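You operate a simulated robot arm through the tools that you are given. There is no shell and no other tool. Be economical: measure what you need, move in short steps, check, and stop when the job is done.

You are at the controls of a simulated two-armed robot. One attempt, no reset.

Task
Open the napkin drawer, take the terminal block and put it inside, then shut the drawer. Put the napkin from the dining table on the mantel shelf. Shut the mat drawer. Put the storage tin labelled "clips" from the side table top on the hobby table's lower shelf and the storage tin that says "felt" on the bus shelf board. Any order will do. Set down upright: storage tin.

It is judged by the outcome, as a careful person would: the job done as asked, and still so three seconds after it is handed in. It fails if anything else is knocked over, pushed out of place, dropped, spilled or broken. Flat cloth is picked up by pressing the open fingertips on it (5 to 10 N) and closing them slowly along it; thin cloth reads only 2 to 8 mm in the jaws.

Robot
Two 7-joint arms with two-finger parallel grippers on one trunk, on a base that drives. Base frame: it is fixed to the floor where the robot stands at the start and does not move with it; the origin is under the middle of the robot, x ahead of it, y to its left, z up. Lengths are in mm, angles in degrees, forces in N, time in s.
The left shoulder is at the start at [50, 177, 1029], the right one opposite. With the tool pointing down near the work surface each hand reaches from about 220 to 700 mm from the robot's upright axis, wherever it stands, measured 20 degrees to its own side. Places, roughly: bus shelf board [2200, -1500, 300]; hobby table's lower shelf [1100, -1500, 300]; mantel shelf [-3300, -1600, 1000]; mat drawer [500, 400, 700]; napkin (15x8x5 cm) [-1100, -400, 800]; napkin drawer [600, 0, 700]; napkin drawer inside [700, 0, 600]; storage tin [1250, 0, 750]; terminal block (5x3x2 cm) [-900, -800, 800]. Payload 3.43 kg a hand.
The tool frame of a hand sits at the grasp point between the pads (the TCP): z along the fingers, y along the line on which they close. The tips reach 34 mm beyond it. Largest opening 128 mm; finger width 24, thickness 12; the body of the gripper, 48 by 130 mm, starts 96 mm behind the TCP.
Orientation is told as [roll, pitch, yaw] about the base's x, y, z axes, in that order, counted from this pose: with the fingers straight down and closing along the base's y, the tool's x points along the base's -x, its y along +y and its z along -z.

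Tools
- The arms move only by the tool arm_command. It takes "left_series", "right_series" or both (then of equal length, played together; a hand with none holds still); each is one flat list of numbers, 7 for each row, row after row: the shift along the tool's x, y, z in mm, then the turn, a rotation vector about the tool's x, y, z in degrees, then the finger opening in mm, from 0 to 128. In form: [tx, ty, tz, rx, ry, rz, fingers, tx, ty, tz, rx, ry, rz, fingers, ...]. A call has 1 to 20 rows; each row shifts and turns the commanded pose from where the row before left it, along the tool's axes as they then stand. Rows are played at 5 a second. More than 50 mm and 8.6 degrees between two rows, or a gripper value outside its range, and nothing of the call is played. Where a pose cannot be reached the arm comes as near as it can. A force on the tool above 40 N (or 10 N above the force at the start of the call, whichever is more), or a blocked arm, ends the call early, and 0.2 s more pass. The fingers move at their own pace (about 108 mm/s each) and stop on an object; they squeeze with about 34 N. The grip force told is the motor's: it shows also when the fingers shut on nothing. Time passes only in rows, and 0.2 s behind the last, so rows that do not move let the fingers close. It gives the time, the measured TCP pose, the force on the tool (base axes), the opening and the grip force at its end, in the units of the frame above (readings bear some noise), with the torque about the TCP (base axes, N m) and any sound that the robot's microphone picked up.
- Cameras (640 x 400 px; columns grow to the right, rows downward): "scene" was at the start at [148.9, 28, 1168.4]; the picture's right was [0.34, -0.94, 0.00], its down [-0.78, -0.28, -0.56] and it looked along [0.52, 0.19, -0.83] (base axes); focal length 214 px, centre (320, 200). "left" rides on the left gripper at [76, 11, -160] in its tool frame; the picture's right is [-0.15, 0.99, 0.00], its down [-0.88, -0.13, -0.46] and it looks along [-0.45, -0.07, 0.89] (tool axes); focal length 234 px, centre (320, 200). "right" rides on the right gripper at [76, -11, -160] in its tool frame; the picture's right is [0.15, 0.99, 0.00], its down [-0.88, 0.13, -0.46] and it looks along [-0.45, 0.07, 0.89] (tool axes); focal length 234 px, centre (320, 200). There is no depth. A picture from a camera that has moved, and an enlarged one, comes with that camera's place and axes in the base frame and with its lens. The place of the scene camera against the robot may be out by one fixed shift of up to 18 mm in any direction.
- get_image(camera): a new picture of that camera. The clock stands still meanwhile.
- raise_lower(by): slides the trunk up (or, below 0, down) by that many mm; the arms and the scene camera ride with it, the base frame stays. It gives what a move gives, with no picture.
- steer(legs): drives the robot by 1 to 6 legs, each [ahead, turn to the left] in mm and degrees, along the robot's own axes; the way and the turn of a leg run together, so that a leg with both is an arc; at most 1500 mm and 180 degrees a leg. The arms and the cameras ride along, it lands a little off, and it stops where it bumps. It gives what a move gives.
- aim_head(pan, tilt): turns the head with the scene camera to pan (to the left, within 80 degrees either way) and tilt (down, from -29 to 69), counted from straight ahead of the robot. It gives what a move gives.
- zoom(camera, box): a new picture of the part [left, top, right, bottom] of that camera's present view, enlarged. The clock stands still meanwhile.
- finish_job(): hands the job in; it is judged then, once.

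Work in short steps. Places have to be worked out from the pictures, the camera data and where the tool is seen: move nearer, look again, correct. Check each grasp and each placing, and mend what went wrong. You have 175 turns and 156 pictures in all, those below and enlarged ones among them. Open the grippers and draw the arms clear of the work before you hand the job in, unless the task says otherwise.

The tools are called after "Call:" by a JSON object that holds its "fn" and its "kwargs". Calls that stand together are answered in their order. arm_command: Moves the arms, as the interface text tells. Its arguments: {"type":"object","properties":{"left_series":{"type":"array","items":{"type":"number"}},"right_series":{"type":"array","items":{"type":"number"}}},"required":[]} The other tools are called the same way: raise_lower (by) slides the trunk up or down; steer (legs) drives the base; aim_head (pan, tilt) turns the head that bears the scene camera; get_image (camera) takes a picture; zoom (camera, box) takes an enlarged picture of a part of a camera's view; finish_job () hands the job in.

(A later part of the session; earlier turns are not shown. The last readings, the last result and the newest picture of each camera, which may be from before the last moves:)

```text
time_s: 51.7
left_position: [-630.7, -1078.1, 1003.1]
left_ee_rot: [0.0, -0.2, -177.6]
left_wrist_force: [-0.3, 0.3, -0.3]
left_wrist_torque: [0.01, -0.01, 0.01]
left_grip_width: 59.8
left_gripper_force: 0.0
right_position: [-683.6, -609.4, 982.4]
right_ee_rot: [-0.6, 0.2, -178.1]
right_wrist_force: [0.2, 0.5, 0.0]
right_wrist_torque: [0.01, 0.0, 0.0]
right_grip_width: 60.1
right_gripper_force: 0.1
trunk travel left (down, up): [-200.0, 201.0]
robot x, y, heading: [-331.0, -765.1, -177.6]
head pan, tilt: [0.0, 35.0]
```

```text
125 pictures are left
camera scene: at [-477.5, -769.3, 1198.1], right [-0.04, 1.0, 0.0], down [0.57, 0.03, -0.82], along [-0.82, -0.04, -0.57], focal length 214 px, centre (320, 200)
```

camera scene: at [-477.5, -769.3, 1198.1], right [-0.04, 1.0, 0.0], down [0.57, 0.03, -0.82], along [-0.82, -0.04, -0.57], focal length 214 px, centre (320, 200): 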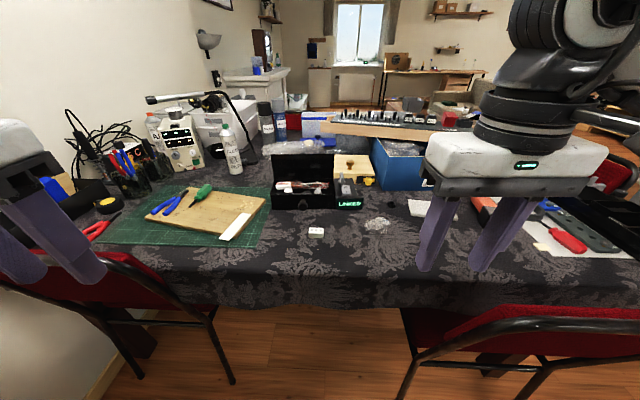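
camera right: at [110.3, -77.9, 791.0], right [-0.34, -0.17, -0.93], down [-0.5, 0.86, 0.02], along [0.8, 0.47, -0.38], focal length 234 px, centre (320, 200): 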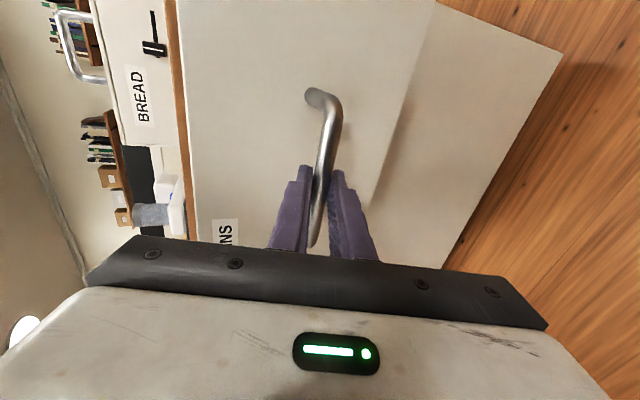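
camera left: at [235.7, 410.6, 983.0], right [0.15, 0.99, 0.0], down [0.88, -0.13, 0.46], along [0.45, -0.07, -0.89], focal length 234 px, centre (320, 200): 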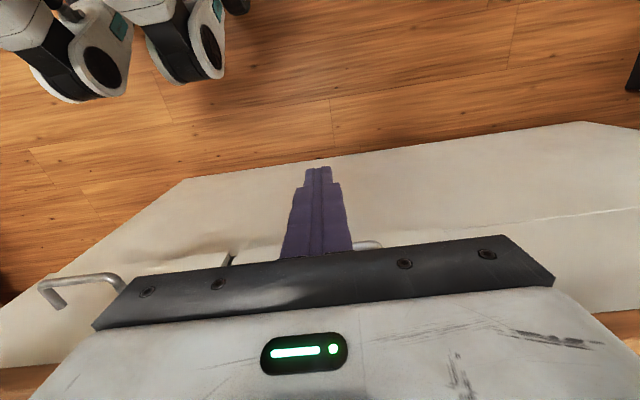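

The gap between the chairs is clear by about 350 mm each side, and the table edge is at x≈-726. I'll move in 125 mm and look more closely.

Call:
{"fn": "steer", "kwargs": {"legs": [[125, -2.4]]}}

Call:
{"fn": "aim_head", "kwargs": {"pan": -25, "tilt": 40}}

Call:
{"fn": "get_image", "kwargs": {"camera": "scene"}}

Call:
{"fn": "get_image", "kwargs": {"camera": "right"}}

```text
time_s: 53.0
left_position: [-767.2, -1067.8, 1002.6]
left_ee_rot: [0.0, -0.3, 179.8]
left_wrist_force: [-0.7, -0.7, -0.2]
left_wrist_torque: [-0.01, 0.01, -0.01]
left_grip_width: 59.9
left_gripper_force: 0.0
right_position: [-800.3, -596.9, 982.8]
right_ee_rot: [-0.6, 0.2, 179.5]
right_wrist_force: [0.3, -0.5, -0.6]
right_wrist_torque: [-0.01, 0.02, 0.0]
right_grip_width: 59.8
right_gripper_force: 0.0
trunk travel left (down, up): [-200.0, 201.0]
robot x, y, heading: [-451.2, -767.6, -179.7]
head pan, tilt: [0.0, 35.0]
```

```text
time_s: 53.9
left_position: [-766.7, -1068.1, 1004.5]
left_ee_rot: [0.0, -0.2, 179.8]
left_wrist_force: [-1.1, -0.9, -0.2]
left_wrist_torque: [-0.06, 0.0, 0.0]
left_grip_width: 59.9
left_gripper_force: 0.0
right_position: [-800.1, -597.9, 983.6]
right_ee_rot: [-0.5, 0.3, 179.5]
right_wrist_force: [0.7, 0.5, 1.0]
right_wrist_torque: [0.01, 0.01, 0.02]
right_grip_width: 59.8
right_gripper_force: 0.0
trunk travel left (down, up): [-200.0, 201.0]
robot x, y, heading: [-455.0, -771.9, -180.1]
head pan, tilt: [-25.0, 40.0]
```

```text
124 pictures are left
camera scene: at [-590.2, -729.5, 1190.6], right [0.42, 0.91, 0.0], down [0.58, -0.27, -0.77], along [-0.7, 0.32, -0.64], focal length 214 px, centre (320, 200)
```

scene: 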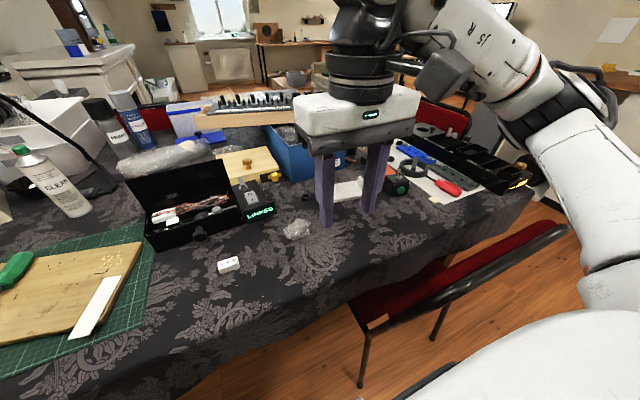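

```text
123 pictures are left
camera right: at [-725.5, -587.0, 1143.3], right [0.14, -0.99, -0.01], down [-0.88, -0.13, 0.45], along [-0.45, -0.05, -0.89], focal length 234 px, centre (320, 200)
```

right: 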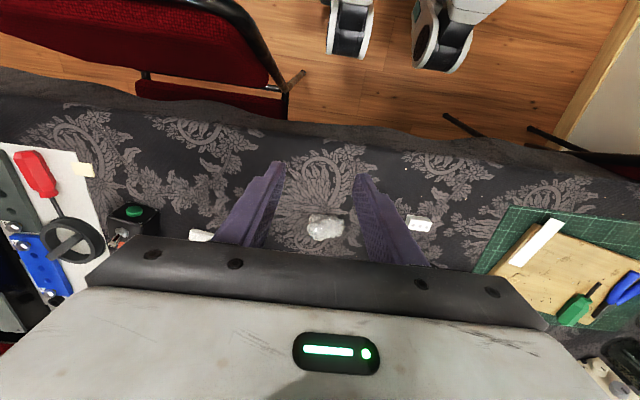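

The orange item looks like a tape measure, which makes the white folded thing the likely napkin. I'll zoom on it and on the block.

Call:
{"fn": "zoom", "kwargs": {"camera": "scene", "box": [200, 150, 420, 290]}}

Call:
{"fn": "zoom", "kwargs": {"camera": "right", "box": [370, 180, 470, 260]}}

```text
2.86 times, centred on (310, 220) of scene
camera zoom: at [-590.2, -729.5, 1190.6], right [0.42, 0.91, 0.0], down [0.58, -0.27, -0.77], along [-0.7, 0.32, -0.64], focal length 613 px, centre (349, 143)
```

zoom: 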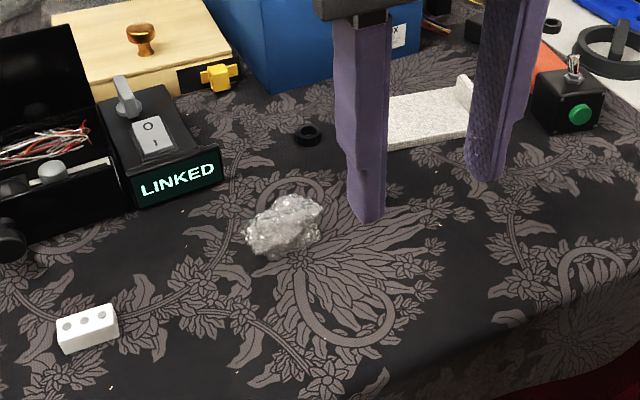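

```text
5.00 times, centred on (420, 220) of right
camera zoom: at [-725.5, -587.0, 1143.3], right [0.14, -0.99, -0.01], down [-0.88, -0.13, 0.45], along [-0.45, -0.05, -0.89], focal length 1171 px, centre (-180, 100)
```

zoom: 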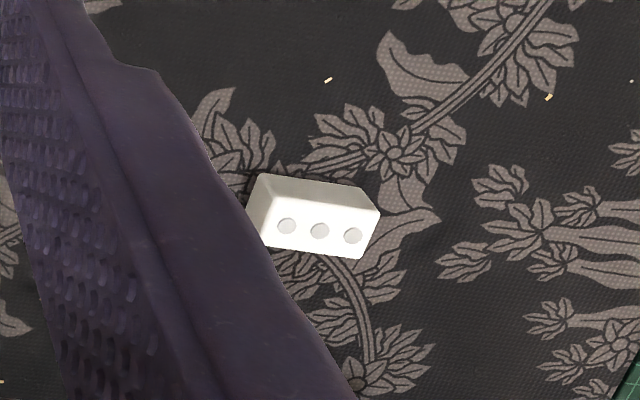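

The block is at (-942, -803) with its long side along y, and the white folded piece with the standing tab is the napkin. The left hand will go over the block while the right hand moves towards the napkin.

Call:
{"fn": "arm_command", "kwargs": {"left_series": [-25, -38, 0, 0, 0, 0, 90, -25, -38, 0, 0, 0, 0, 90, -25, -38, 0, 0, 0, 0, 90, -25, -38, 0, 0, 0, 0, 90, -25, -38, 0, 0, 0, 0, 90, -25, -38, 0, 0, 0, 0, 90, -25, -37, 0, 0, 0, 0, 90, 0, 0, 40, 0, 0, 0, 90, 0, 0, 40, 0, 0, 0, 90], "right_series": [-14, -14, 0, 0, 0, 0, 60, -14, -14, 0, 0, 0, 0, 60, -14, -14, 0, 0, 0, 0, 60, -14, -14, 0, 0, 0, 0, 60, -14, -14, 0, 0, 0, 0, 60, -14, -14, 0, 0, 0, 0, 60, -14, -14, 0, 0, 0, 0, 60, 0, 0, 0, 0, 0, 0, 60, 0, 0, 0, 0, 0, 0, 60]}}

Call:
{"fn": "get_image", "kwargs": {"camera": "left"}}

Call:
{"fn": "get_image", "kwargs": {"camera": "right"}}

```text
time_s: 55.9
left_position: [-875.2, -906.8, 922.5]
left_ee_rot: [0.0, -0.2, 179.9]
left_wrist_force: [-0.3, -0.2, -0.3]
left_wrist_torque: [0.02, 0.0, 0.0]
left_grip_width: 89.8
left_gripper_force: 0.1
left hand out of reach, approached as far as the arm can: row 5, 6, 7
right_position: [-898.7, -497.0, 984.5]
right_ee_rot: [-0.5, 0.1, 179.5]
right_wrist_force: [0.8, 0.5, -0.8]
right_wrist_torque: [-0.02, 0.01, 0.0]
right_grip_width: 60.1
right_gripper_force: 0.1
trunk travel left (down, up): [-200.0, 201.0]
robot x, y, heading: [-456.7, -770.9, -180.0]
head pan, tilt: [-25.0, 40.0]
```

```text
120 pictures are left
camera left: at [-797.5, -918.4, 1082.0], right [-0.15, -0.99, 0.0], down [-0.88, 0.13, 0.46], along [-0.45, 0.07, -0.89], focal length 234 px, centre (320, 200)
```

left: 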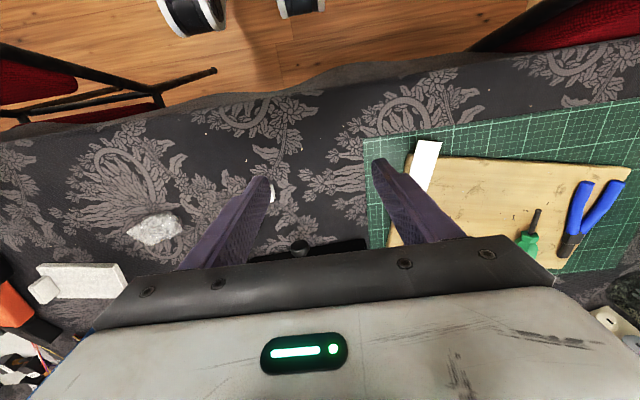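

```text
119 pictures are left
camera right: at [-824.2, -488.1, 1144.4], right [0.14, -0.99, -0.01], down [-0.88, -0.13, 0.45], along [-0.45, -0.05, -0.89], focal length 234 px, centre (320, 200)
```

right: 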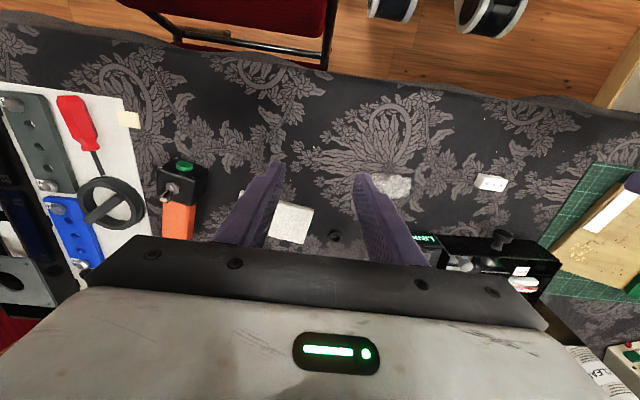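

The left hand fell short at that height. I'll move it towards the block while lowering to see if it reaches.

Call:
{"fn": "arm_command", "kwargs": {"left_series": [-17, -26, 18, 0, 0, 0, 90, -17, -26, 18, 0, 0, 0, 90, -17, -26, 18, 0, 0, 0, 90, -16, -26, 18, 0, 0, 0, 90]}}

Call:
{"fn": "get_image", "kwargs": {"camera": "left"}}

```text
time_s: 56.9
left_position: [-889.6, -896.6, 872.4]
left_ee_rot: [-0.2, -0.4, 179.8]
left_wrist_force: [0.1, 0.3, -0.2]
left_wrist_torque: [-0.04, 0.0, -0.02]
left_grip_width: 90.0
left_gripper_force: 0.0
left hand out of reach, approached as far as the arm can: row 1, 2, 3, 4
right_position: [-898.6, -498.1, 983.7]
right_ee_rot: [-0.4, 0.2, 179.5]
right_wrist_force: [-1.0, 0.0, -0.2]
right_wrist_torque: [0.02, 0.04, -0.02]
right_grip_width: 60.1
right_gripper_force: 0.1
trunk travel left (down, up): [-200.0, 201.0]
robot x, y, heading: [-459.8, -770.4, -179.9]
head pan, tilt: [-25.0, 40.0]
```

```text
118 pictures are left
camera left: at [-812.5, -908.6, 1031.2], right [-0.15, -0.99, 0.0], down [-0.88, 0.13, 0.46], along [-0.46, 0.07, -0.89], focal length 234 px, centre (320, 200)
```

left: 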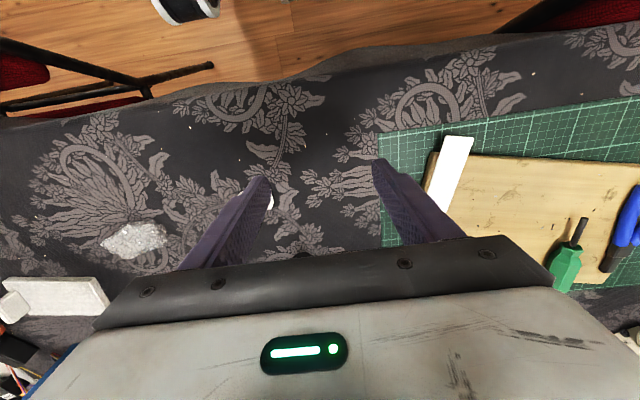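

The left arm cannot reach that close to the midline. I'll raise it and turn the base 20° right so the block lies more to its own side.

Call:
{"fn": "arm_command", "kwargs": {"left_series": [0, 0, -45, 0, 0, 0, 90, 0, 0, -45, 0, 0, 0, 90]}}

Call:
{"fn": "steer", "kwargs": {"legs": [[0, -20]]}}

Call:
{"fn": "get_image", "kwargs": {"camera": "left"}}

```text
time_s: 57.5
left_position: [-891.4, -904.1, 964.4]
left_ee_rot: [-0.1, -0.2, 180.0]
left_wrist_force: [0.3, 0.0, -0.4]
left_wrist_torque: [-0.01, 0.01, -0.01]
left_grip_width: 90.0
left_gripper_force: 0.3
left hand out of reach, approached as far as the arm can: row 2
right_position: [-898.0, -497.5, 983.9]
right_ee_rot: [-0.5, 0.2, 179.5]
right_wrist_force: [-0.3, -0.1, -0.6]
right_wrist_torque: [0.02, 0.03, 0.01]
right_grip_width: 60.1
right_gripper_force: 0.0
trunk travel left (down, up): [-200.0, 201.0]
robot x, y, heading: [-457.0, -770.5, -180.0]
head pan, tilt: [-25.0, 40.0]
```

```text
time_s: 59.0
left_position: [-911.6, -742.6, 964.6]
left_ee_rot: [-0.1, -0.4, 159.4]
left_wrist_force: [-0.2, 0.7, 0.0]
left_wrist_torque: [0.04, -0.03, -0.02]
left_grip_width: 90.2
left_gripper_force: 0.1
right_position: [-775.9, -360.0, 983.3]
right_ee_rot: [-0.4, 0.3, 159.1]
right_wrist_force: [-1.3, -0.4, -0.9]
right_wrist_torque: [0.0, 0.0, 0.03]
right_grip_width: 60.2
right_gripper_force: 0.0
trunk travel left (down, up): [-200.0, 201.0]
robot x, y, heading: [-452.6, -767.6, 159.4]
head pan, tilt: [-25.0, 40.0]
```

```text
117 pictures are left
camera left: at [-843.3, -781.3, 1124.0], right [-0.49, -0.87, 0.0], down [-0.78, 0.43, 0.46], along [-0.4, 0.22, -0.89], focal length 234 px, centre (320, 200)
```

left: 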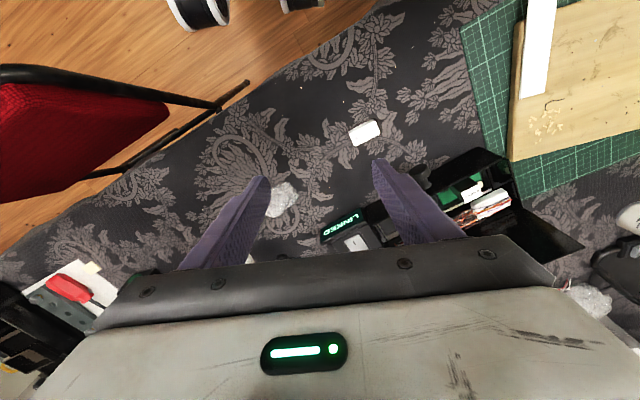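

The block is at (-938, -805), now about 205 mm to the left in robot terms. I'll shift over it, turn the fingers to its long axis and go down to z≈840.

Call:
{"fn": "arm_command", "kwargs": {"left_series": [-2, 33, 20, 0, 0, 0, 90, -2, 33, 20, 0, 0, 0, 90, 0, 0, 20, 0, 0, -7, 90, 0, 0, 20, 0, 0, -7, 90, 0, 0, 20, 0, 0, -7, 90, 0, 0, 25, 0, 0, 0, 90]}}

Call:
{"fn": "get_image", "kwargs": {"camera": "left"}}

```text
time_s: 60.4
left_position: [-939.3, -804.8, 839.1]
left_ee_rot: [-0.2, -0.3, -179.5]
left_wrist_force: [0.1, -0.7, 0.7]
left_wrist_torque: [0.0, 0.0, 0.03]
left_grip_width: 89.6
left_gripper_force: 0.1
right_position: [-776.3, -359.8, 984.1]
right_ee_rot: [-0.6, 0.1, 159.1]
right_wrist_force: [-0.5, -1.0, -0.2]
right_wrist_torque: [-0.01, 0.02, -0.03]
right_grip_width: 60.0
right_gripper_force: 0.0
trunk travel left (down, up): [-200.0, 201.0]
robot x, y, heading: [-454.8, -768.7, 159.4]
head pan, tilt: [-25.0, 40.0]
```

```text
116 pictures are left
camera left: at [-862.1, -815.7, 998.9], right [-0.14, -0.99, 0.0], down [-0.88, 0.12, 0.46], along [-0.46, 0.07, -0.89], focal length 234 px, centre (320, 200)
```

left: 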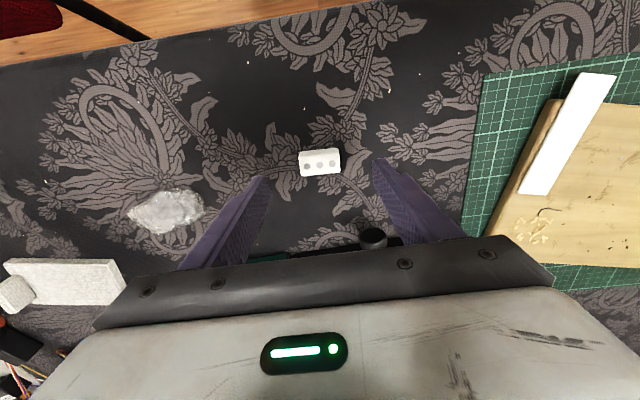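

The block is centred between the fingers. I'll go down to about z=792.

Call:
{"fn": "arm_command", "kwargs": {"left_series": [-1, 0, 25, 0, 0, 0, 90, 0, 0, 22, 0, 0, 0, 90]}}

Call:
{"fn": "get_image", "kwargs": {"camera": "left"}}

```text
time_s: 61.0
left_position: [-940.2, -803.9, 793.2]
left_ee_rot: [-0.2, -0.2, -179.6]
left_wrist_force: [-1.0, 0.6, 0.5]
left_wrist_torque: [0.02, 0.01, 0.01]
left_grip_width: 90.1
left_gripper_force: 0.0
right_position: [-776.0, -359.7, 984.9]
right_ee_rot: [-0.4, 0.2, 159.0]
right_wrist_force: [-1.0, -0.2, -0.5]
right_wrist_torque: [-0.02, -0.02, -0.01]
right_grip_width: 60.2
right_gripper_force: 0.1
trunk travel left (down, up): [-200.0, 201.0]
robot x, y, heading: [-453.6, -770.5, 159.8]
head pan, tilt: [-25.0, 40.0]
```

```text
115 pictures are left
camera left: at [-863.5, -815.6, 951.7], right [-0.14, -0.99, 0.0], down [-0.88, 0.12, 0.46], along [-0.45, 0.07, -0.89], focal length 234 px, centre (320, 200)
```

left: 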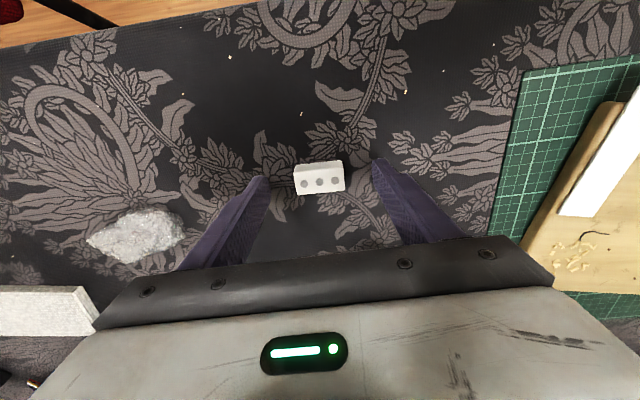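

The fingertips look to be still above the block. I'll go down in 5 mm steps.

Call:
{"fn": "arm_command", "kwargs": {"left_series": [0, 0, 5, 0, 0, 0, 90, 0, 0, 5, 0, 0, 0, 90, 0, 0, 5, 0, 0, 0, 90]}}

Call:
{"fn": "get_image", "kwargs": {"camera": "left"}}

```text
time_s: 61.8
left_position: [-940.0, -802.3, 784.2]
left_ee_rot: [-0.1, -0.6, -179.6]
left_wrist_force: [8.2, -5.0, 20.9]
left_wrist_torque: [-1.2, -0.5, 0.2]
left_grip_width: 92.3
left_gripper_force: 2.1
right_position: [-775.0, -360.2, 984.9]
right_ee_rot: [-0.4, 0.1, 159.0]
right_wrist_force: [-0.4, -0.1, 0.2]
right_wrist_torque: [0.0, 0.03, 0.02]
right_grip_width: 60.0
right_gripper_force: 0.1
trunk travel left (down, up): [-200.0, 201.0]
robot x, y, heading: [-455.6, -766.2, 159.6]
head pan, tilt: [-25.0, 40.0]
stopped in row 3 (left hand): the force on the tool passed its limit (the readings are from after the stop); the commanded pose is now the measured one
```

```text
114 pictures are left
camera left: at [-861.7, -814.0, 943.1], right [-0.14, -0.99, 0.0], down [-0.88, 0.12, 0.47], along [-0.46, 0.07, -0.89], focal length 234 px, centre (320, 200)
```

left: 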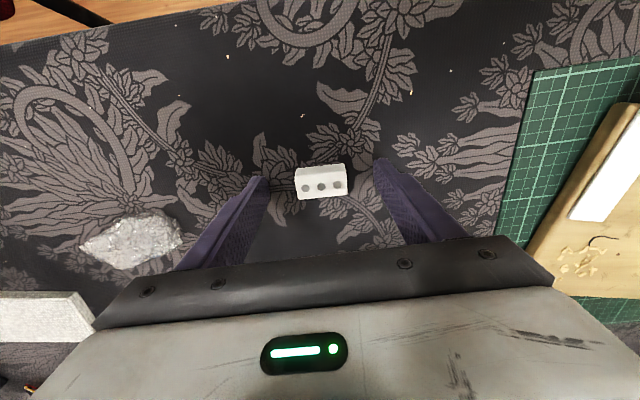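

The tips touched the table, so its top is at z=750. I'll lift 3 mm and close on the block.

Call:
{"fn": "arm_command", "kwargs": {"left_series": [0, 0, -3, 0, 0, 0, 90, 0, 0, 0, 0, 0, 0, 70, 0, 0, 0, 0, 0, 0, 55, 0, 0, 0, 0, 0, 0, 40, 0, 0, 0, 0, 0, 0, 30, 0, 0, 0, 0, 0, 0, 30]}}

Call:
{"fn": "get_image", "kwargs": {"camera": "left"}}

```text
time_s: 63.2
left_position: [-942.6, -803.5, 785.2]
left_ee_rot: [-0.2, -0.5, -179.7]
left_wrist_force: [-2.1, -1.8, 3.4]
left_wrist_torque: [-0.11, 0.07, -0.04]
left_grip_width: 40.4
left_gripper_force: 34.3
right_position: [-775.8, -359.6, 984.2]
right_ee_rot: [-0.5, 0.2, 159.0]
right_wrist_force: [-0.4, 0.4, -0.4]
right_wrist_torque: [0.05, -0.01, 0.0]
right_grip_width: 60.2
right_gripper_force: 0.1
trunk travel left (down, up): [-200.0, 201.0]
robot x, y, heading: [-456.2, -768.2, 159.6]
head pan, tilt: [-25.0, 40.0]
```

```text
113 pictures are left
camera left: at [-863.8, -814.4, 943.2], right [-0.14, -0.99, 0.0], down [-0.88, 0.12, 0.46], along [-0.46, 0.07, -0.89], focal length 234 px, centre (320, 200)
```

left: 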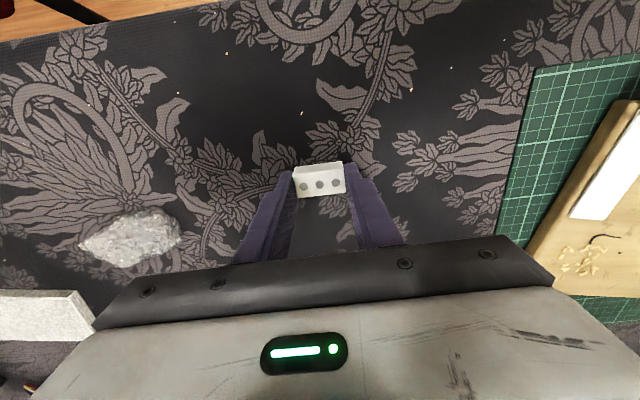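

The block is held at 40 mm. I'll lift it and turn the base back 20° so the right hand can take the napkin.

Call:
{"fn": "arm_command", "kwargs": {"left_series": [0, 0, -30, 0, 0, 0, 30, 0, 0, -45, 0, 0, 0, 30, 0, 0, -45, 0, 0, 0, 30, 0, 0, -45, 0, 0, 0, 30, 0, 0, -15, 0, 0, 7, 30, 0, 0, 0, 0, 0, 7, 30, 0, 0, 0, 0, 0, 6, 30]}}

Call:
{"fn": "steer", "kwargs": {"legs": [[0, 20.4]]}}

Call:
{"fn": "get_image", "kwargs": {"camera": "right"}}

Call:
{"fn": "zoom", "kwargs": {"camera": "left", "box": [160, 60, 480, 260]}}

```text
time_s: 64.8
left_position: [-939.4, -802.8, 964.1]
left_ee_rot: [0.0, -0.6, 160.3]
left_wrist_force: [-0.5, 0.1, -0.2]
left_wrist_torque: [0.01, 0.01, 0.01]
left_grip_width: 30.0
left_gripper_force: 0.0
right_position: [-775.5, -360.3, 984.2]
right_ee_rot: [-0.4, 0.2, 159.0]
right_wrist_force: [0.9, -0.5, 0.7]
right_wrist_torque: [0.02, -0.01, 0.0]
right_grip_width: 60.1
right_gripper_force: 0.2
trunk travel left (down, up): [-200.0, 201.0]
robot x, y, heading: [-456.3, -772.2, 159.6]
head pan, tilt: [-25.0, 40.0]
```

```text
time_s: 66.3
left_position: [-896.7, -971.6, 963.9]
left_ee_rot: [0.0, -0.7, -179.1]
left_wrist_force: [-0.1, 0.3, 0.8]
left_wrist_torque: [0.01, 0.01, 0.01]
left_grip_width: 29.9
left_gripper_force: 0.1
right_position: [-899.3, -498.6, 983.9]
right_ee_rot: [-0.6, 0.3, 179.5]
right_wrist_force: [-1.0, 0.0, -1.0]
right_wrist_torque: [0.0, 0.04, -0.01]
right_grip_width: 60.1
right_gripper_force: 0.2
trunk travel left (down, up): [-200.0, 201.0]
robot x, y, heading: [-458.5, -769.6, -179.8]
head pan, tilt: [-25.0, 40.0]
```

```text
112 pictures are left
camera right: at [-824.0, -488.9, 1144.6], right [0.14, -0.99, -0.01], down [-0.88, -0.13, 0.45], along [-0.45, -0.05, -0.89], focal length 234 px, centre (320, 200)
```

right: 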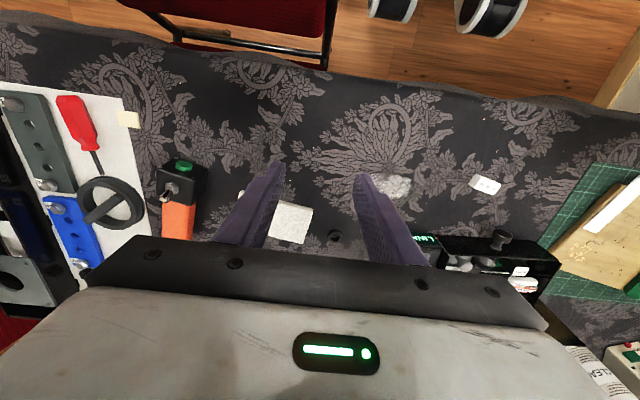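

```text
2.00 times, centred on (320, 160) of left
camera zoom: at [-818.9, -980.7, 1123.0], right [-0.13, -0.99, 0.0], down [-0.88, 0.12, 0.46], along [-0.46, 0.06, -0.89], focal length 468 px, centre (320, 280)
```

zoom: 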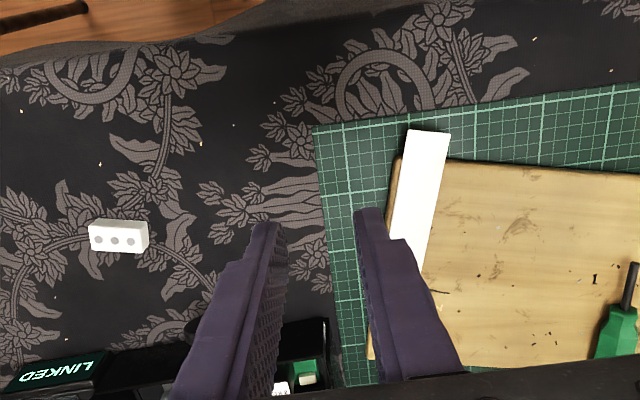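

The block slipped out at once and is still on the table near (-944, -796), turned about 9°. I'll go back over it and grip it again squarely, with a slower lift.

Call:
{"fn": "steer", "kwargs": {"legs": [[0, -20.2]]}}

Call:
{"fn": "arm_command", "kwargs": {"left_series": [0, 0, 40, 0, 0, -5, 90, 0, 0, 40, 0, 0, -5, 90, 0, 0, 30, 0, 0, 0, 90, 0, 0, 0, 0, 0, 0, 90]}}

Call:
{"fn": "zoom", "kwargs": {"camera": "left", "box": [160, 60, 480, 260]}}

```text
time_s: 67.8
left_position: [-938.7, -804.7, 964.8]
left_ee_rot: [0.0, -0.6, 160.6]
left_wrist_force: [0.3, 0.2, 0.2]
left_wrist_torque: [-0.02, 0.0, 0.03]
left_grip_width: 30.1
left_gripper_force: 0.0
right_position: [-777.0, -361.5, 984.6]
right_ee_rot: [-0.5, 0.2, 159.3]
right_wrist_force: [0.1, 0.1, 0.2]
right_wrist_torque: [-0.04, 0.01, -0.03]
right_grip_width: 60.2
right_gripper_force: 0.1
trunk travel left (down, up): [-200.0, 201.0]
robot x, y, heading: [-452.4, -768.0, 159.8]
head pan, tilt: [-25.0, 40.0]
```

```text
time_s: 68.8
left_position: [-939.9, -804.0, 852.4]
left_ee_rot: [-0.2, -0.5, 170.6]
left_wrist_force: [0.2, 0.3, 0.0]
left_wrist_torque: [0.03, 0.0, 0.03]
left_grip_width: 90.3
left_gripper_force: 0.1
right_position: [-777.8, -362.1, 984.1]
right_ee_rot: [-0.5, 0.3, 159.2]
right_wrist_force: [0.0, 0.2, -0.2]
right_wrist_torque: [-0.03, -0.02, 0.0]
right_grip_width: 59.9
right_gripper_force: 0.1
trunk travel left (down, up): [-200.0, 201.0]
robot x, y, heading: [-457.5, -768.1, 159.9]
head pan, tilt: [-25.0, 40.0]
```

```text
2.00 times, centred on (320, 160) of left
camera zoom: at [-866.1, -828.8, 1012.8], right [-0.31, -0.95, 0.0], down [-0.84, 0.27, 0.46], along [-0.44, 0.14, -0.89], focal length 468 px, centre (320, 280)
```

zoom: 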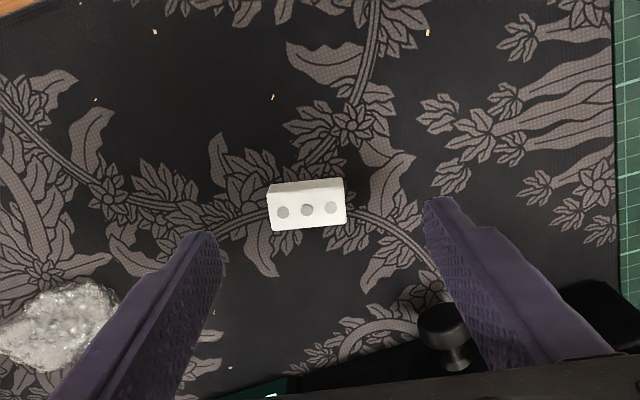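

The block is at (-944, -796). I'll correct by a few millimetres and go straight down to z=785, then close fully and wait.

Call:
{"fn": "arm_command", "kwargs": {"left_series": [-5.3, -7.2, 20, 0, 0, 2.5, 80, 0, 0, 25, 0, 0, 0, 70, 0, 0, 18, 0, 0, 0, 70, 0, 0, 4, 0, 0, 0, 60, 0, 0, 0, 0, 0, 0, 50, 0, 0, 0, 0, 0, 0, 30, 0, 0, 0, 0, 0, 0, 10, 0, 0, 0, 0, 0, 0, 0, 0, 0, 0, 0, 0, 0, 0, 0, 0, 0, 0, 0, 0, 0]}}

Call:
{"fn": "zoom", "kwargs": {"camera": "left", "box": [240, 120, 400, 220]}}

```text
time_s: 71.0
left_position: [-944.2, -797.1, 788.4]
left_ee_rot: [-0.2, -0.6, 168.1]
left_wrist_force: [-0.7, 0.3, 0.2]
left_wrist_torque: [0.0, 0.0, 0.02]
left_grip_width: 40.6
left_gripper_force: 33.4
right_position: [-776.7, -361.3, 982.5]
right_ee_rot: [-0.4, 0.2, 159.3]
right_wrist_force: [0.2, -0.4, 0.4]
right_wrist_torque: [-0.04, 0.02, 0.03]
right_grip_width: 60.0
right_gripper_force: 0.0
trunk travel left (down, up): [-200.0, 201.0]
robot x, y, heading: [-455.8, -768.2, 159.8]
head pan, tilt: [-25.0, 40.0]
```

```text
4.00 times, centred on (320, 170) of left
camera zoom: at [-870.6, -823.7, 946.5], right [-0.35, -0.94, 0.0], down [-0.83, 0.31, 0.46], along [-0.44, 0.16, -0.89], focal length 937 px, centre (320, 320)
```

zoom: 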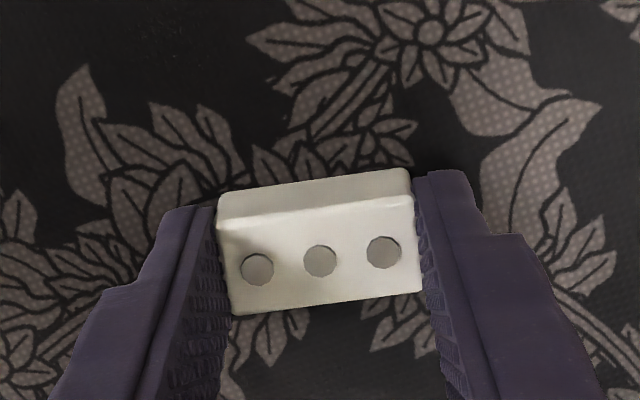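

The grip looks square. I'll lift slowly and check.

Call:
{"fn": "arm_command", "kwargs": {"left_series": [0, 0, -4, 0, 0, 0, 0, 0, 0, -4, 0, 0, 0, 0, 0, 0, -5, 0, 0, 0, 0, 0, 0, -6, 0, 0, 0, 0, 0, 0, -8, 0, 0, 0, 0, 0, 0, -8, 0, 0, 0, 0]}}

Call:
{"fn": "zoom", "kwargs": {"camera": "left", "box": [240, 120, 400, 220]}}

```text
time_s: 72.4
left_position: [-946.2, -796.6, 823.3]
left_ee_rot: [-0.2, -0.5, 168.1]
left_wrist_force: [-0.2, -0.2, -0.1]
left_wrist_torque: [-0.03, 0.02, -0.03]
left_grip_width: 40.6
left_gripper_force: 34.2
right_position: [-777.2, -360.6, 985.2]
right_ee_rot: [-0.6, 0.3, 159.2]
right_wrist_force: [-0.3, -0.5, -0.5]
right_wrist_torque: [0.02, 0.02, 0.05]
right_grip_width: 59.8
right_gripper_force: 0.0
trunk travel left (down, up): [-200.0, 201.0]
robot x, y, heading: [-454.6, -771.5, 159.9]
head pan, tilt: [-25.0, 40.0]
```

```text
4.00 times, centred on (320, 170) of left
camera zoom: at [-871.3, -824.0, 981.2], right [-0.35, -0.94, 0.0], down [-0.83, 0.31, 0.46], along [-0.44, 0.16, -0.89], focal length 937 px, centre (320, 320)
```

zoom: 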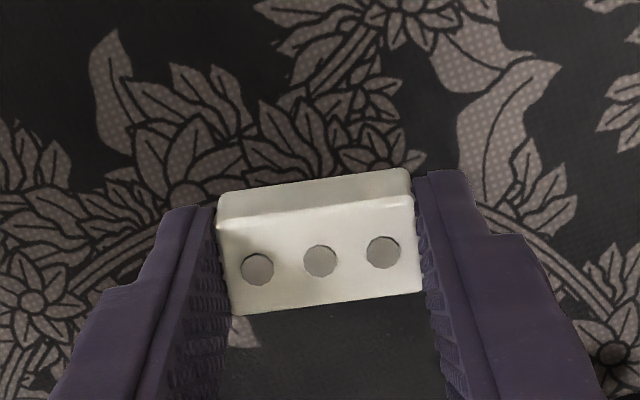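

The block is held and lifted. I'll raise it the rest of the way gently and turn back towards the napkin.

Call:
{"fn": "arm_command", "kwargs": {"left_series": [0, 0, -15, 0, 0, 0, 0, 0, 0, -18, 0, 0, 0, 0, 0, 0, -18, 0, 0, 0, 0, 0, 0, -18, 0, 0, 0, 0, 0, 0, -18, 0, 0, 0, 0, 0, 0, -18, 0, 0, 0, 0, 0, 0, -18, 0, 0, 0, 0, 0, 0, -15, 0, 0, 0, 0]}}

Call:
{"fn": "steer", "kwargs": {"legs": [[0, 20]]}}

Call:
{"fn": "zoom", "kwargs": {"camera": "left", "box": [240, 120, 400, 220]}}

Call:
{"fn": "arm_command", "kwargs": {"right_series": [-25, 0, 0, 0, 0, 0, 60, -25, 0, 0, 0, 0, 0, 60, -25, 0, 0, 0, 0, 0, 60, -25, 0, 0, 0, 0, 0, 60]}}

Call:
{"fn": "get_image", "kwargs": {"camera": "right"}}

```text
time_s: 74.2
left_position: [-943.4, -797.0, 960.6]
left_ee_rot: [0.0, -0.5, 168.1]
left_wrist_force: [-0.2, 0.6, 0.1]
left_wrist_torque: [-0.01, 0.02, -0.01]
left_grip_width: 40.5
left_gripper_force: 33.9
right_position: [-777.4, -360.8, 984.1]
right_ee_rot: [-0.5, 0.2, 159.1]
right_wrist_force: [0.9, 1.1, 0.1]
right_wrist_torque: [0.02, 0.03, 0.0]
right_grip_width: 60.1
right_gripper_force: 0.1
trunk travel left (down, up): [-200.0, 201.0]
robot x, y, heading: [-453.4, -763.6, 160.0]
head pan, tilt: [-25.0, 40.0]
```

```text
time_s: 75.7
left_position: [-904.6, -960.8, 959.4]
left_ee_rot: [-0.1, -0.7, -172.1]
left_wrist_force: [0.0, -0.5, -0.1]
left_wrist_torque: [0.02, -0.02, 0.0]
left_grip_width: 40.5
left_gripper_force: 33.8
right_position: [-896.8, -494.2, 983.7]
right_ee_rot: [-0.5, 0.2, 178.9]
right_wrist_force: [-0.6, -0.3, 0.0]
right_wrist_torque: [0.0, 0.0, -0.02]
right_grip_width: 60.1
right_gripper_force: 0.0
trunk travel left (down, up): [-200.0, 201.0]
robot x, y, heading: [-453.7, -770.0, 179.5]
head pan, tilt: [-25.0, 40.0]
```

```text
4.00 times, centred on (320, 170) of left
camera zoom: at [-827.2, -962.2, 1119.0], right [-0.01, -1.0, 0.0], down [-0.89, 0.01, 0.47], along [-0.46, 0.0, -0.89], focal length 937 px, centre (320, 320)
```

zoom: 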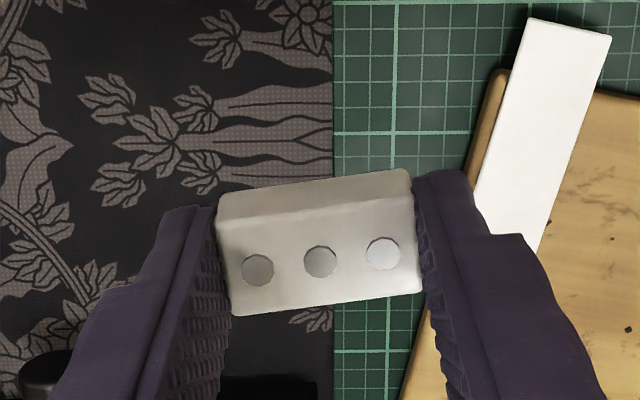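

```text
time_s: 76.7
left_position: [-906.3, -961.0, 960.3]
left_ee_rot: [-0.1, -0.7, -172.0]
left_wrist_force: [0.6, -0.6, -0.1]
left_wrist_torque: [0.01, 0.01, -0.01]
left_grip_width: 40.3
left_gripper_force: 33.7
right_position: [-996.5, -492.8, 983.7]
right_ee_rot: [-0.5, 0.1, 179.1]
right_wrist_force: [-0.3, 0.2, -0.7]
right_wrist_torque: [0.02, 0.0, 0.0]
right_grip_width: 59.8
right_gripper_force: 0.1
trunk travel left (down, up): [-200.0, 201.0]
robot x, y, heading: [-455.1, -774.6, 179.5]
head pan, tilt: [-25.0, 40.0]
```

```text
106 pictures are left
camera right: at [-921.6, -484.0, 1144.1], right [0.13, -0.99, -0.01], down [-0.88, -0.12, 0.45], along [-0.45, -0.05, -0.89], focal length 234 px, centre (320, 200)
```

right: 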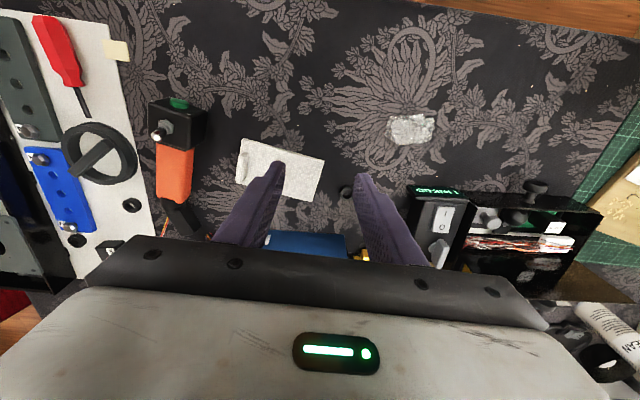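

The block is safe in the left hand. I'll zoom on the napkin now.

Call:
{"fn": "zoom", "kwargs": {"camera": "right", "box": [210, 110, 370, 210]}}

Call:
{"fn": "zoom", "kwargs": {"camera": "scene", "box": [240, 120, 440, 240]}}

```text
4.00 times, centred on (290, 160) of right
camera zoom: at [-921.6, -484.0, 1144.1], right [0.13, -0.99, -0.01], down [-0.88, -0.12, 0.45], along [-0.45, -0.05, -0.89], focal length 937 px, centre (440, 360)
```

zoom: 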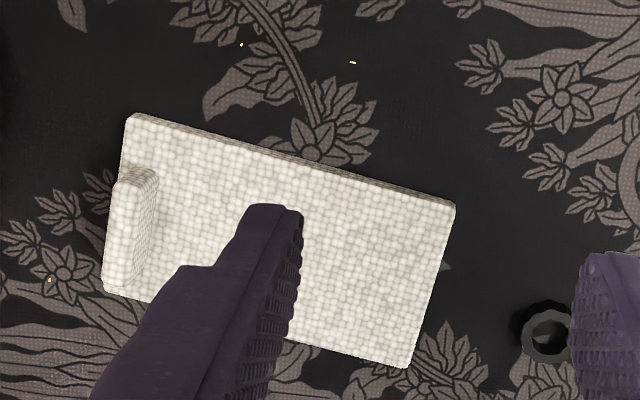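

```text
3.20 times, centred on (340, 180) of scene
camera zoom: at [-589.9, -728.5, 1190.5], right [0.43, 0.9, 0.0], down [0.58, -0.28, -0.77], along [-0.69, 0.33, -0.64], focal length 686 px, centre (256, 264)
```

zoom: 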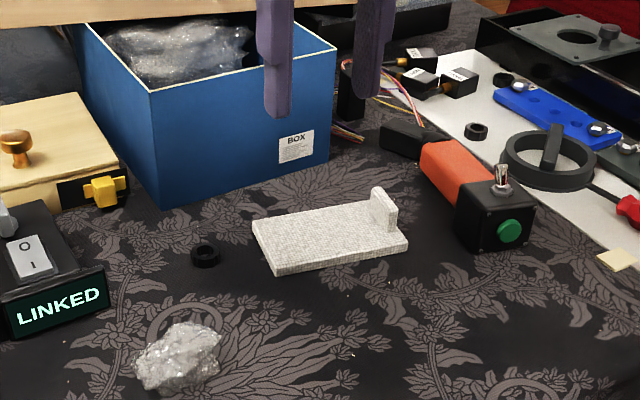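

The napkin is a folded slab with a standing tab; the tab's top is near (-1058, -374, 798), and I can pinch it there. It is slightly far for the right arm, so I'll drive 40 mm closer and bring the hand above it.

Call:
{"fn": "steer", "kwargs": {"legs": [[40, 0]]}}

Call:
{"fn": "arm_command", "kwargs": {"right_series": [-4, -30, 15, 0, 0, 2.7, 60, -4, -30, 15, 0, 0, 2.7, 60, -4, -29, 20, 0, 0, 0, 60, -4, -29, 20, 0, 0, 0, 60, 0, 0, 20, 0, 0, 0, 60]}}

Call:
{"fn": "get_image", "kwargs": {"camera": "right"}}

```text
time_s: 77.6
left_position: [-945.3, -959.7, 960.1]
left_ee_rot: [-0.1, -0.6, -172.2]
left_wrist_force: [-0.4, -0.4, -0.6]
left_wrist_torque: [-0.02, 0.01, 0.01]
left_grip_width: 40.3
left_gripper_force: 33.9
right_position: [-1036.3, -491.1, 982.6]
right_ee_rot: [-0.5, 0.2, 178.9]
right_wrist_force: [-0.1, -0.2, 0.2]
right_wrist_torque: [0.0, -0.05, 0.03]
right_grip_width: 59.8
right_gripper_force: 0.1
trunk travel left (down, up): [-200.0, 201.0]
robot x, y, heading: [-495.4, -768.6, 179.8]
head pan, tilt: [-25.0, 40.0]
```

```text
time_s: 78.8
left_position: [-947.2, -959.7, 959.4]
left_ee_rot: [-0.1, -0.5, -172.2]
left_wrist_force: [-0.4, 0.2, 1.2]
left_wrist_torque: [0.03, 0.01, 0.0]
left_grip_width: 40.3
left_gripper_force: 33.8
right_position: [-1042.5, -372.5, 894.0]
right_ee_rot: [-0.5, 0.1, 173.5]
right_wrist_force: [-0.4, -0.1, 0.6]
right_wrist_torque: [0.0, 0.01, 0.02]
right_grip_width: 60.1
right_gripper_force: 0.1
trunk travel left (down, up): [-200.0, 201.0]
robot x, y, heading: [-495.1, -770.2, 179.5]
head pan, tilt: [-25.0, 40.0]
```

```text
103 pictures are left
camera right: at [-967.2, -370.5, 1054.0], right [0.03, -1.0, -0.01], down [-0.89, -0.03, 0.45], along [-0.45, -0.01, -0.89], focal length 234 px, centre (320, 200)
```

right: 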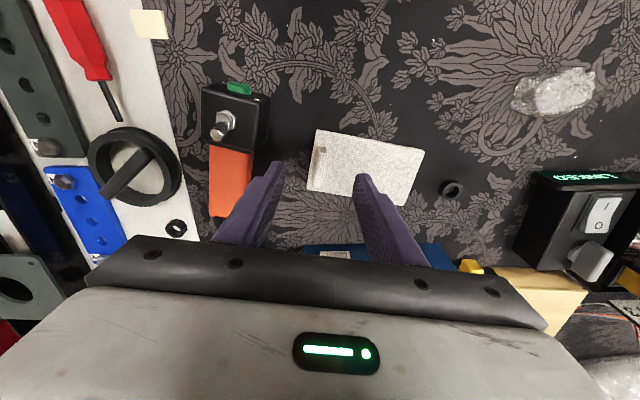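

Call:
{"fn": "zoom", "kwargs": {"camera": "right", "box": [240, 110, 400, 210]}}

```text
4.00 times, centred on (320, 160) of right
camera zoom: at [-967.2, -370.5, 1054.0], right [0.03, -1.0, -0.01], down [-0.89, -0.03, 0.45], along [-0.45, -0.01, -0.89], focal length 937 px, centre (320, 360)
```

zoom: 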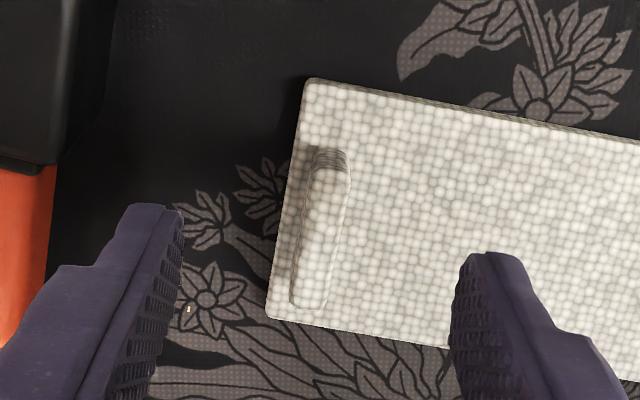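

The tab centres at (-1056, -373) and lies in line with the fingers. I'll move 14 mm forward, go down to z≈806 and pinch the tab slowly.

Call:
{"fn": "arm_command", "kwargs": {"right_series": [-14, 1, 20, 0, 0, 0, 60, 0, 0, 25, 0, 0, 0, 60, 0, 0, 25, 0, 0, 0, 60, 0, 0, 18, 0, 0, 0, 60, 0, 0, 0, 0, 0, 0, 45, 0, 0, 0, 0, 0, 0, 30, 0, 0, 0, 0, 0, 0, 20, 0, 0, 0, 0, 0, 0, 10, 0, 0, 0, 0, 0, 0, 0, 0, 0, 0, 0, 0, 0, 0, 0, 0, 0, 0, 0, 0, 0]}}

Call:
{"fn": "zoom", "kwargs": {"camera": "right", "box": [240, 110, 400, 210]}}

```text
time_s: 81.2
left_position: [-946.7, -961.4, 960.0]
left_ee_rot: [-0.1, -0.5, -172.2]
left_wrist_force: [-0.4, -0.8, -0.9]
left_wrist_torque: [0.0, 0.01, 0.02]
left_grip_width: 40.6
left_gripper_force: 33.8
right_position: [-1055.7, -371.7, 808.8]
right_ee_rot: [-0.5, 0.1, 173.5]
right_wrist_force: [0.0, -1.3, 2.2]
right_wrist_torque: [-0.23, -0.02, -0.01]
right_grip_width: 10.6
right_gripper_force: 34.5
trunk travel left (down, up): [-200.0, 201.0]
robot x, y, heading: [-491.5, -769.6, 179.5]
head pan, tilt: [-25.0, 40.0]
```

```text
4.00 times, centred on (320, 160) of right
camera zoom: at [-979.9, -370.2, 968.5], right [0.03, -1.0, -0.01], down [-0.89, -0.03, 0.45], along [-0.45, -0.01, -0.89], focal length 937 px, centre (320, 360)
```

zoom: 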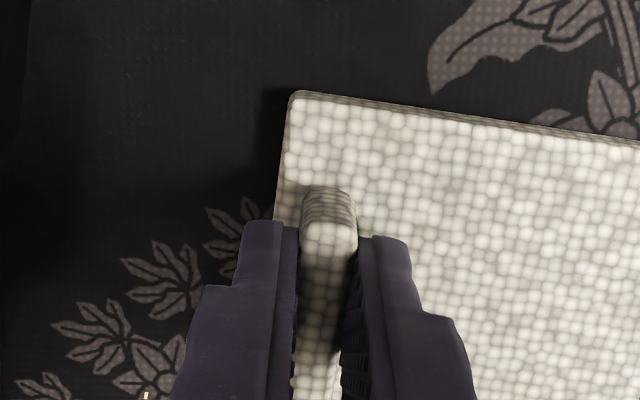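

The tab is held at 10.6 mm. I'll lift slowly.

Call:
{"fn": "arm_command", "kwargs": {"right_series": [0, 0, -4, 0, 0, 0, 0, 0, 0, -4, 0, 0, 0, 0, 0, 0, -6, 0, 0, 0, 0, 0, 0, -8, 0, 0, 0, 0, 0, 0, -10, 0, 0, 0, 0, 0, 0, -15, 0, 0, 0, 0, 0, 0, -15, 0, 0, 0, 0, 0, 0, -18, 0, 0, 0, 0, 0, 0, -18, 0, 0, 0, 0, 0, 0, -18, 0, 0, 0, 0]}}

Call:
{"fn": "get_image", "kwargs": {"camera": "right"}}

Call:
{"fn": "get_image", "kwargs": {"camera": "scene"}}

```text
time_s: 83.4
left_position: [-946.1, -959.8, 960.2]
left_ee_rot: [-0.2, -0.6, -172.3]
left_wrist_force: [0.1, 0.0, -0.5]
left_wrist_torque: [0.03, -0.03, 0.02]
left_grip_width: 40.4
left_gripper_force: 34.3
right_position: [-1057.8, -371.7, 923.9]
right_ee_rot: [-0.4, 0.2, 173.4]
right_wrist_force: [-0.3, 0.3, -0.3]
right_wrist_torque: [0.03, 0.02, 0.02]
right_grip_width: 10.5
right_gripper_force: 33.9
trunk travel left (down, up): [-200.0, 201.0]
robot x, y, heading: [-495.3, -768.7, 179.5]
head pan, tilt: [-25.0, 40.0]
```

```text
100 pictures are left
camera right: at [-981.5, -370.4, 1083.8], right [0.03, -1.0, -0.01], down [-0.89, -0.03, 0.45], along [-0.45, -0.01, -0.89], focal length 234 px, centre (320, 200)
```

right: 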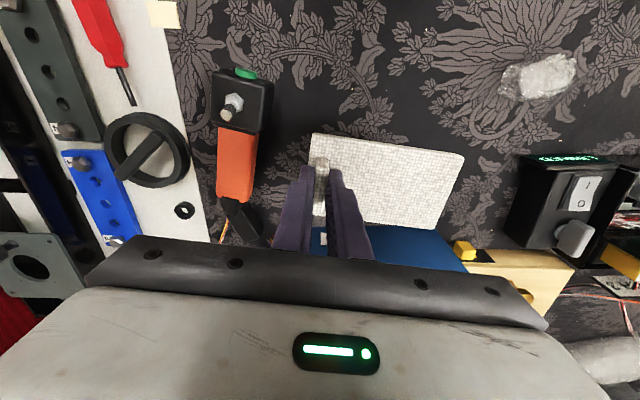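

```text
99 pictures are left
camera scene: at [-629.6, -728.0, 1190.5], right [0.43, 0.9, 0.0], down [0.58, -0.28, -0.77], along [-0.69, 0.33, -0.64], focal length 214 px, centre (320, 200)
```

scene: 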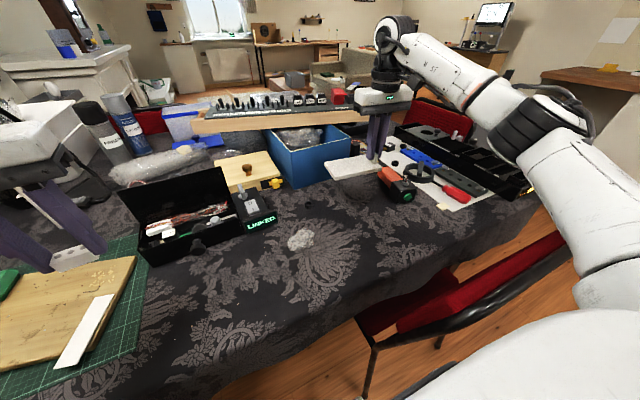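

The napkin came up flat and steady. I'll raise and draw in both hands, then back out from between the chairs.

Call:
{"fn": "arm_command", "kwargs": {"right_series": [0, 0, -20, 0, 0, 0, 0, 0, 0, -20, 0, 0, 0, 0, 0, 0, -20, 0, 0, 0, 0, 15, 15, -15, 0, 0, 0, 0, 20, 15, 0, 0, 0, 0, 0, 20, 15, 0, 0, 0, 0, 0, 20, 15, 0, 0, 0, 0, 0, 20, 15, 0, 0, 0, 0, 0, 20, 10, 0, 0, 0, 0, 0, 20, 0, 0, 0, 0, 0, 0]}}

Call:
{"fn": "steer", "kwargs": {"legs": [[-190, 0]]}}

Call:
{"fn": "get_image", "kwargs": {"camera": "right"}}

```text
time_s: 85.6
left_position: [-945.7, -960.6, 960.6]
left_ee_rot: [-0.1, -0.6, -172.2]
left_wrist_force: [-0.2, -0.1, -0.3]
left_wrist_torque: [-0.05, -0.03, -0.03]
left_grip_width: 40.3
left_gripper_force: 33.8
right_position: [-931.7, -472.8, 997.0]
right_ee_rot: [-0.6, 0.1, 173.5]
right_wrist_force: [-0.6, 0.1, -0.4]
right_wrist_torque: [0.01, 0.02, 0.0]
right_grip_width: 10.9
right_gripper_force: 34.5
trunk travel left (down, up): [-200.0, 201.0]
robot x, y, heading: [-494.8, -770.1, 179.6]
head pan, tilt: [-25.0, 40.0]
```

```text
time_s: 87.1
left_position: [-755.8, -960.6, 959.7]
left_ee_rot: [-0.1, -0.6, -172.2]
left_wrist_force: [-0.3, -0.3, -1.3]
left_wrist_torque: [0.0, -0.01, -0.01]
left_grip_width: 40.8
left_gripper_force: 33.5
right_position: [-741.8, -475.5, 996.9]
right_ee_rot: [-0.5, 0.2, 173.5]
right_wrist_force: [-0.5, 0.2, -0.8]
right_wrist_torque: [0.04, 0.01, 0.01]
right_grip_width: 10.5
right_gripper_force: 33.3
trunk travel left (down, up): [-200.0, 201.0]
robot x, y, heading: [-308.3, -773.1, 179.5]
head pan, tilt: [-25.0, 40.0]
```

```text
98 pictures are left
camera right: at [-666.5, -472.9, 1157.1], right [0.03, -1.0, -0.01], down [-0.89, -0.03, 0.45], along [-0.45, -0.01, -0.89], focal length 234 px, centre (320, 200)
```

right: 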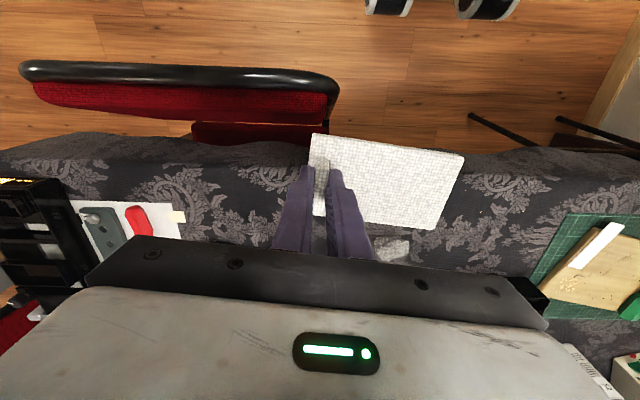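

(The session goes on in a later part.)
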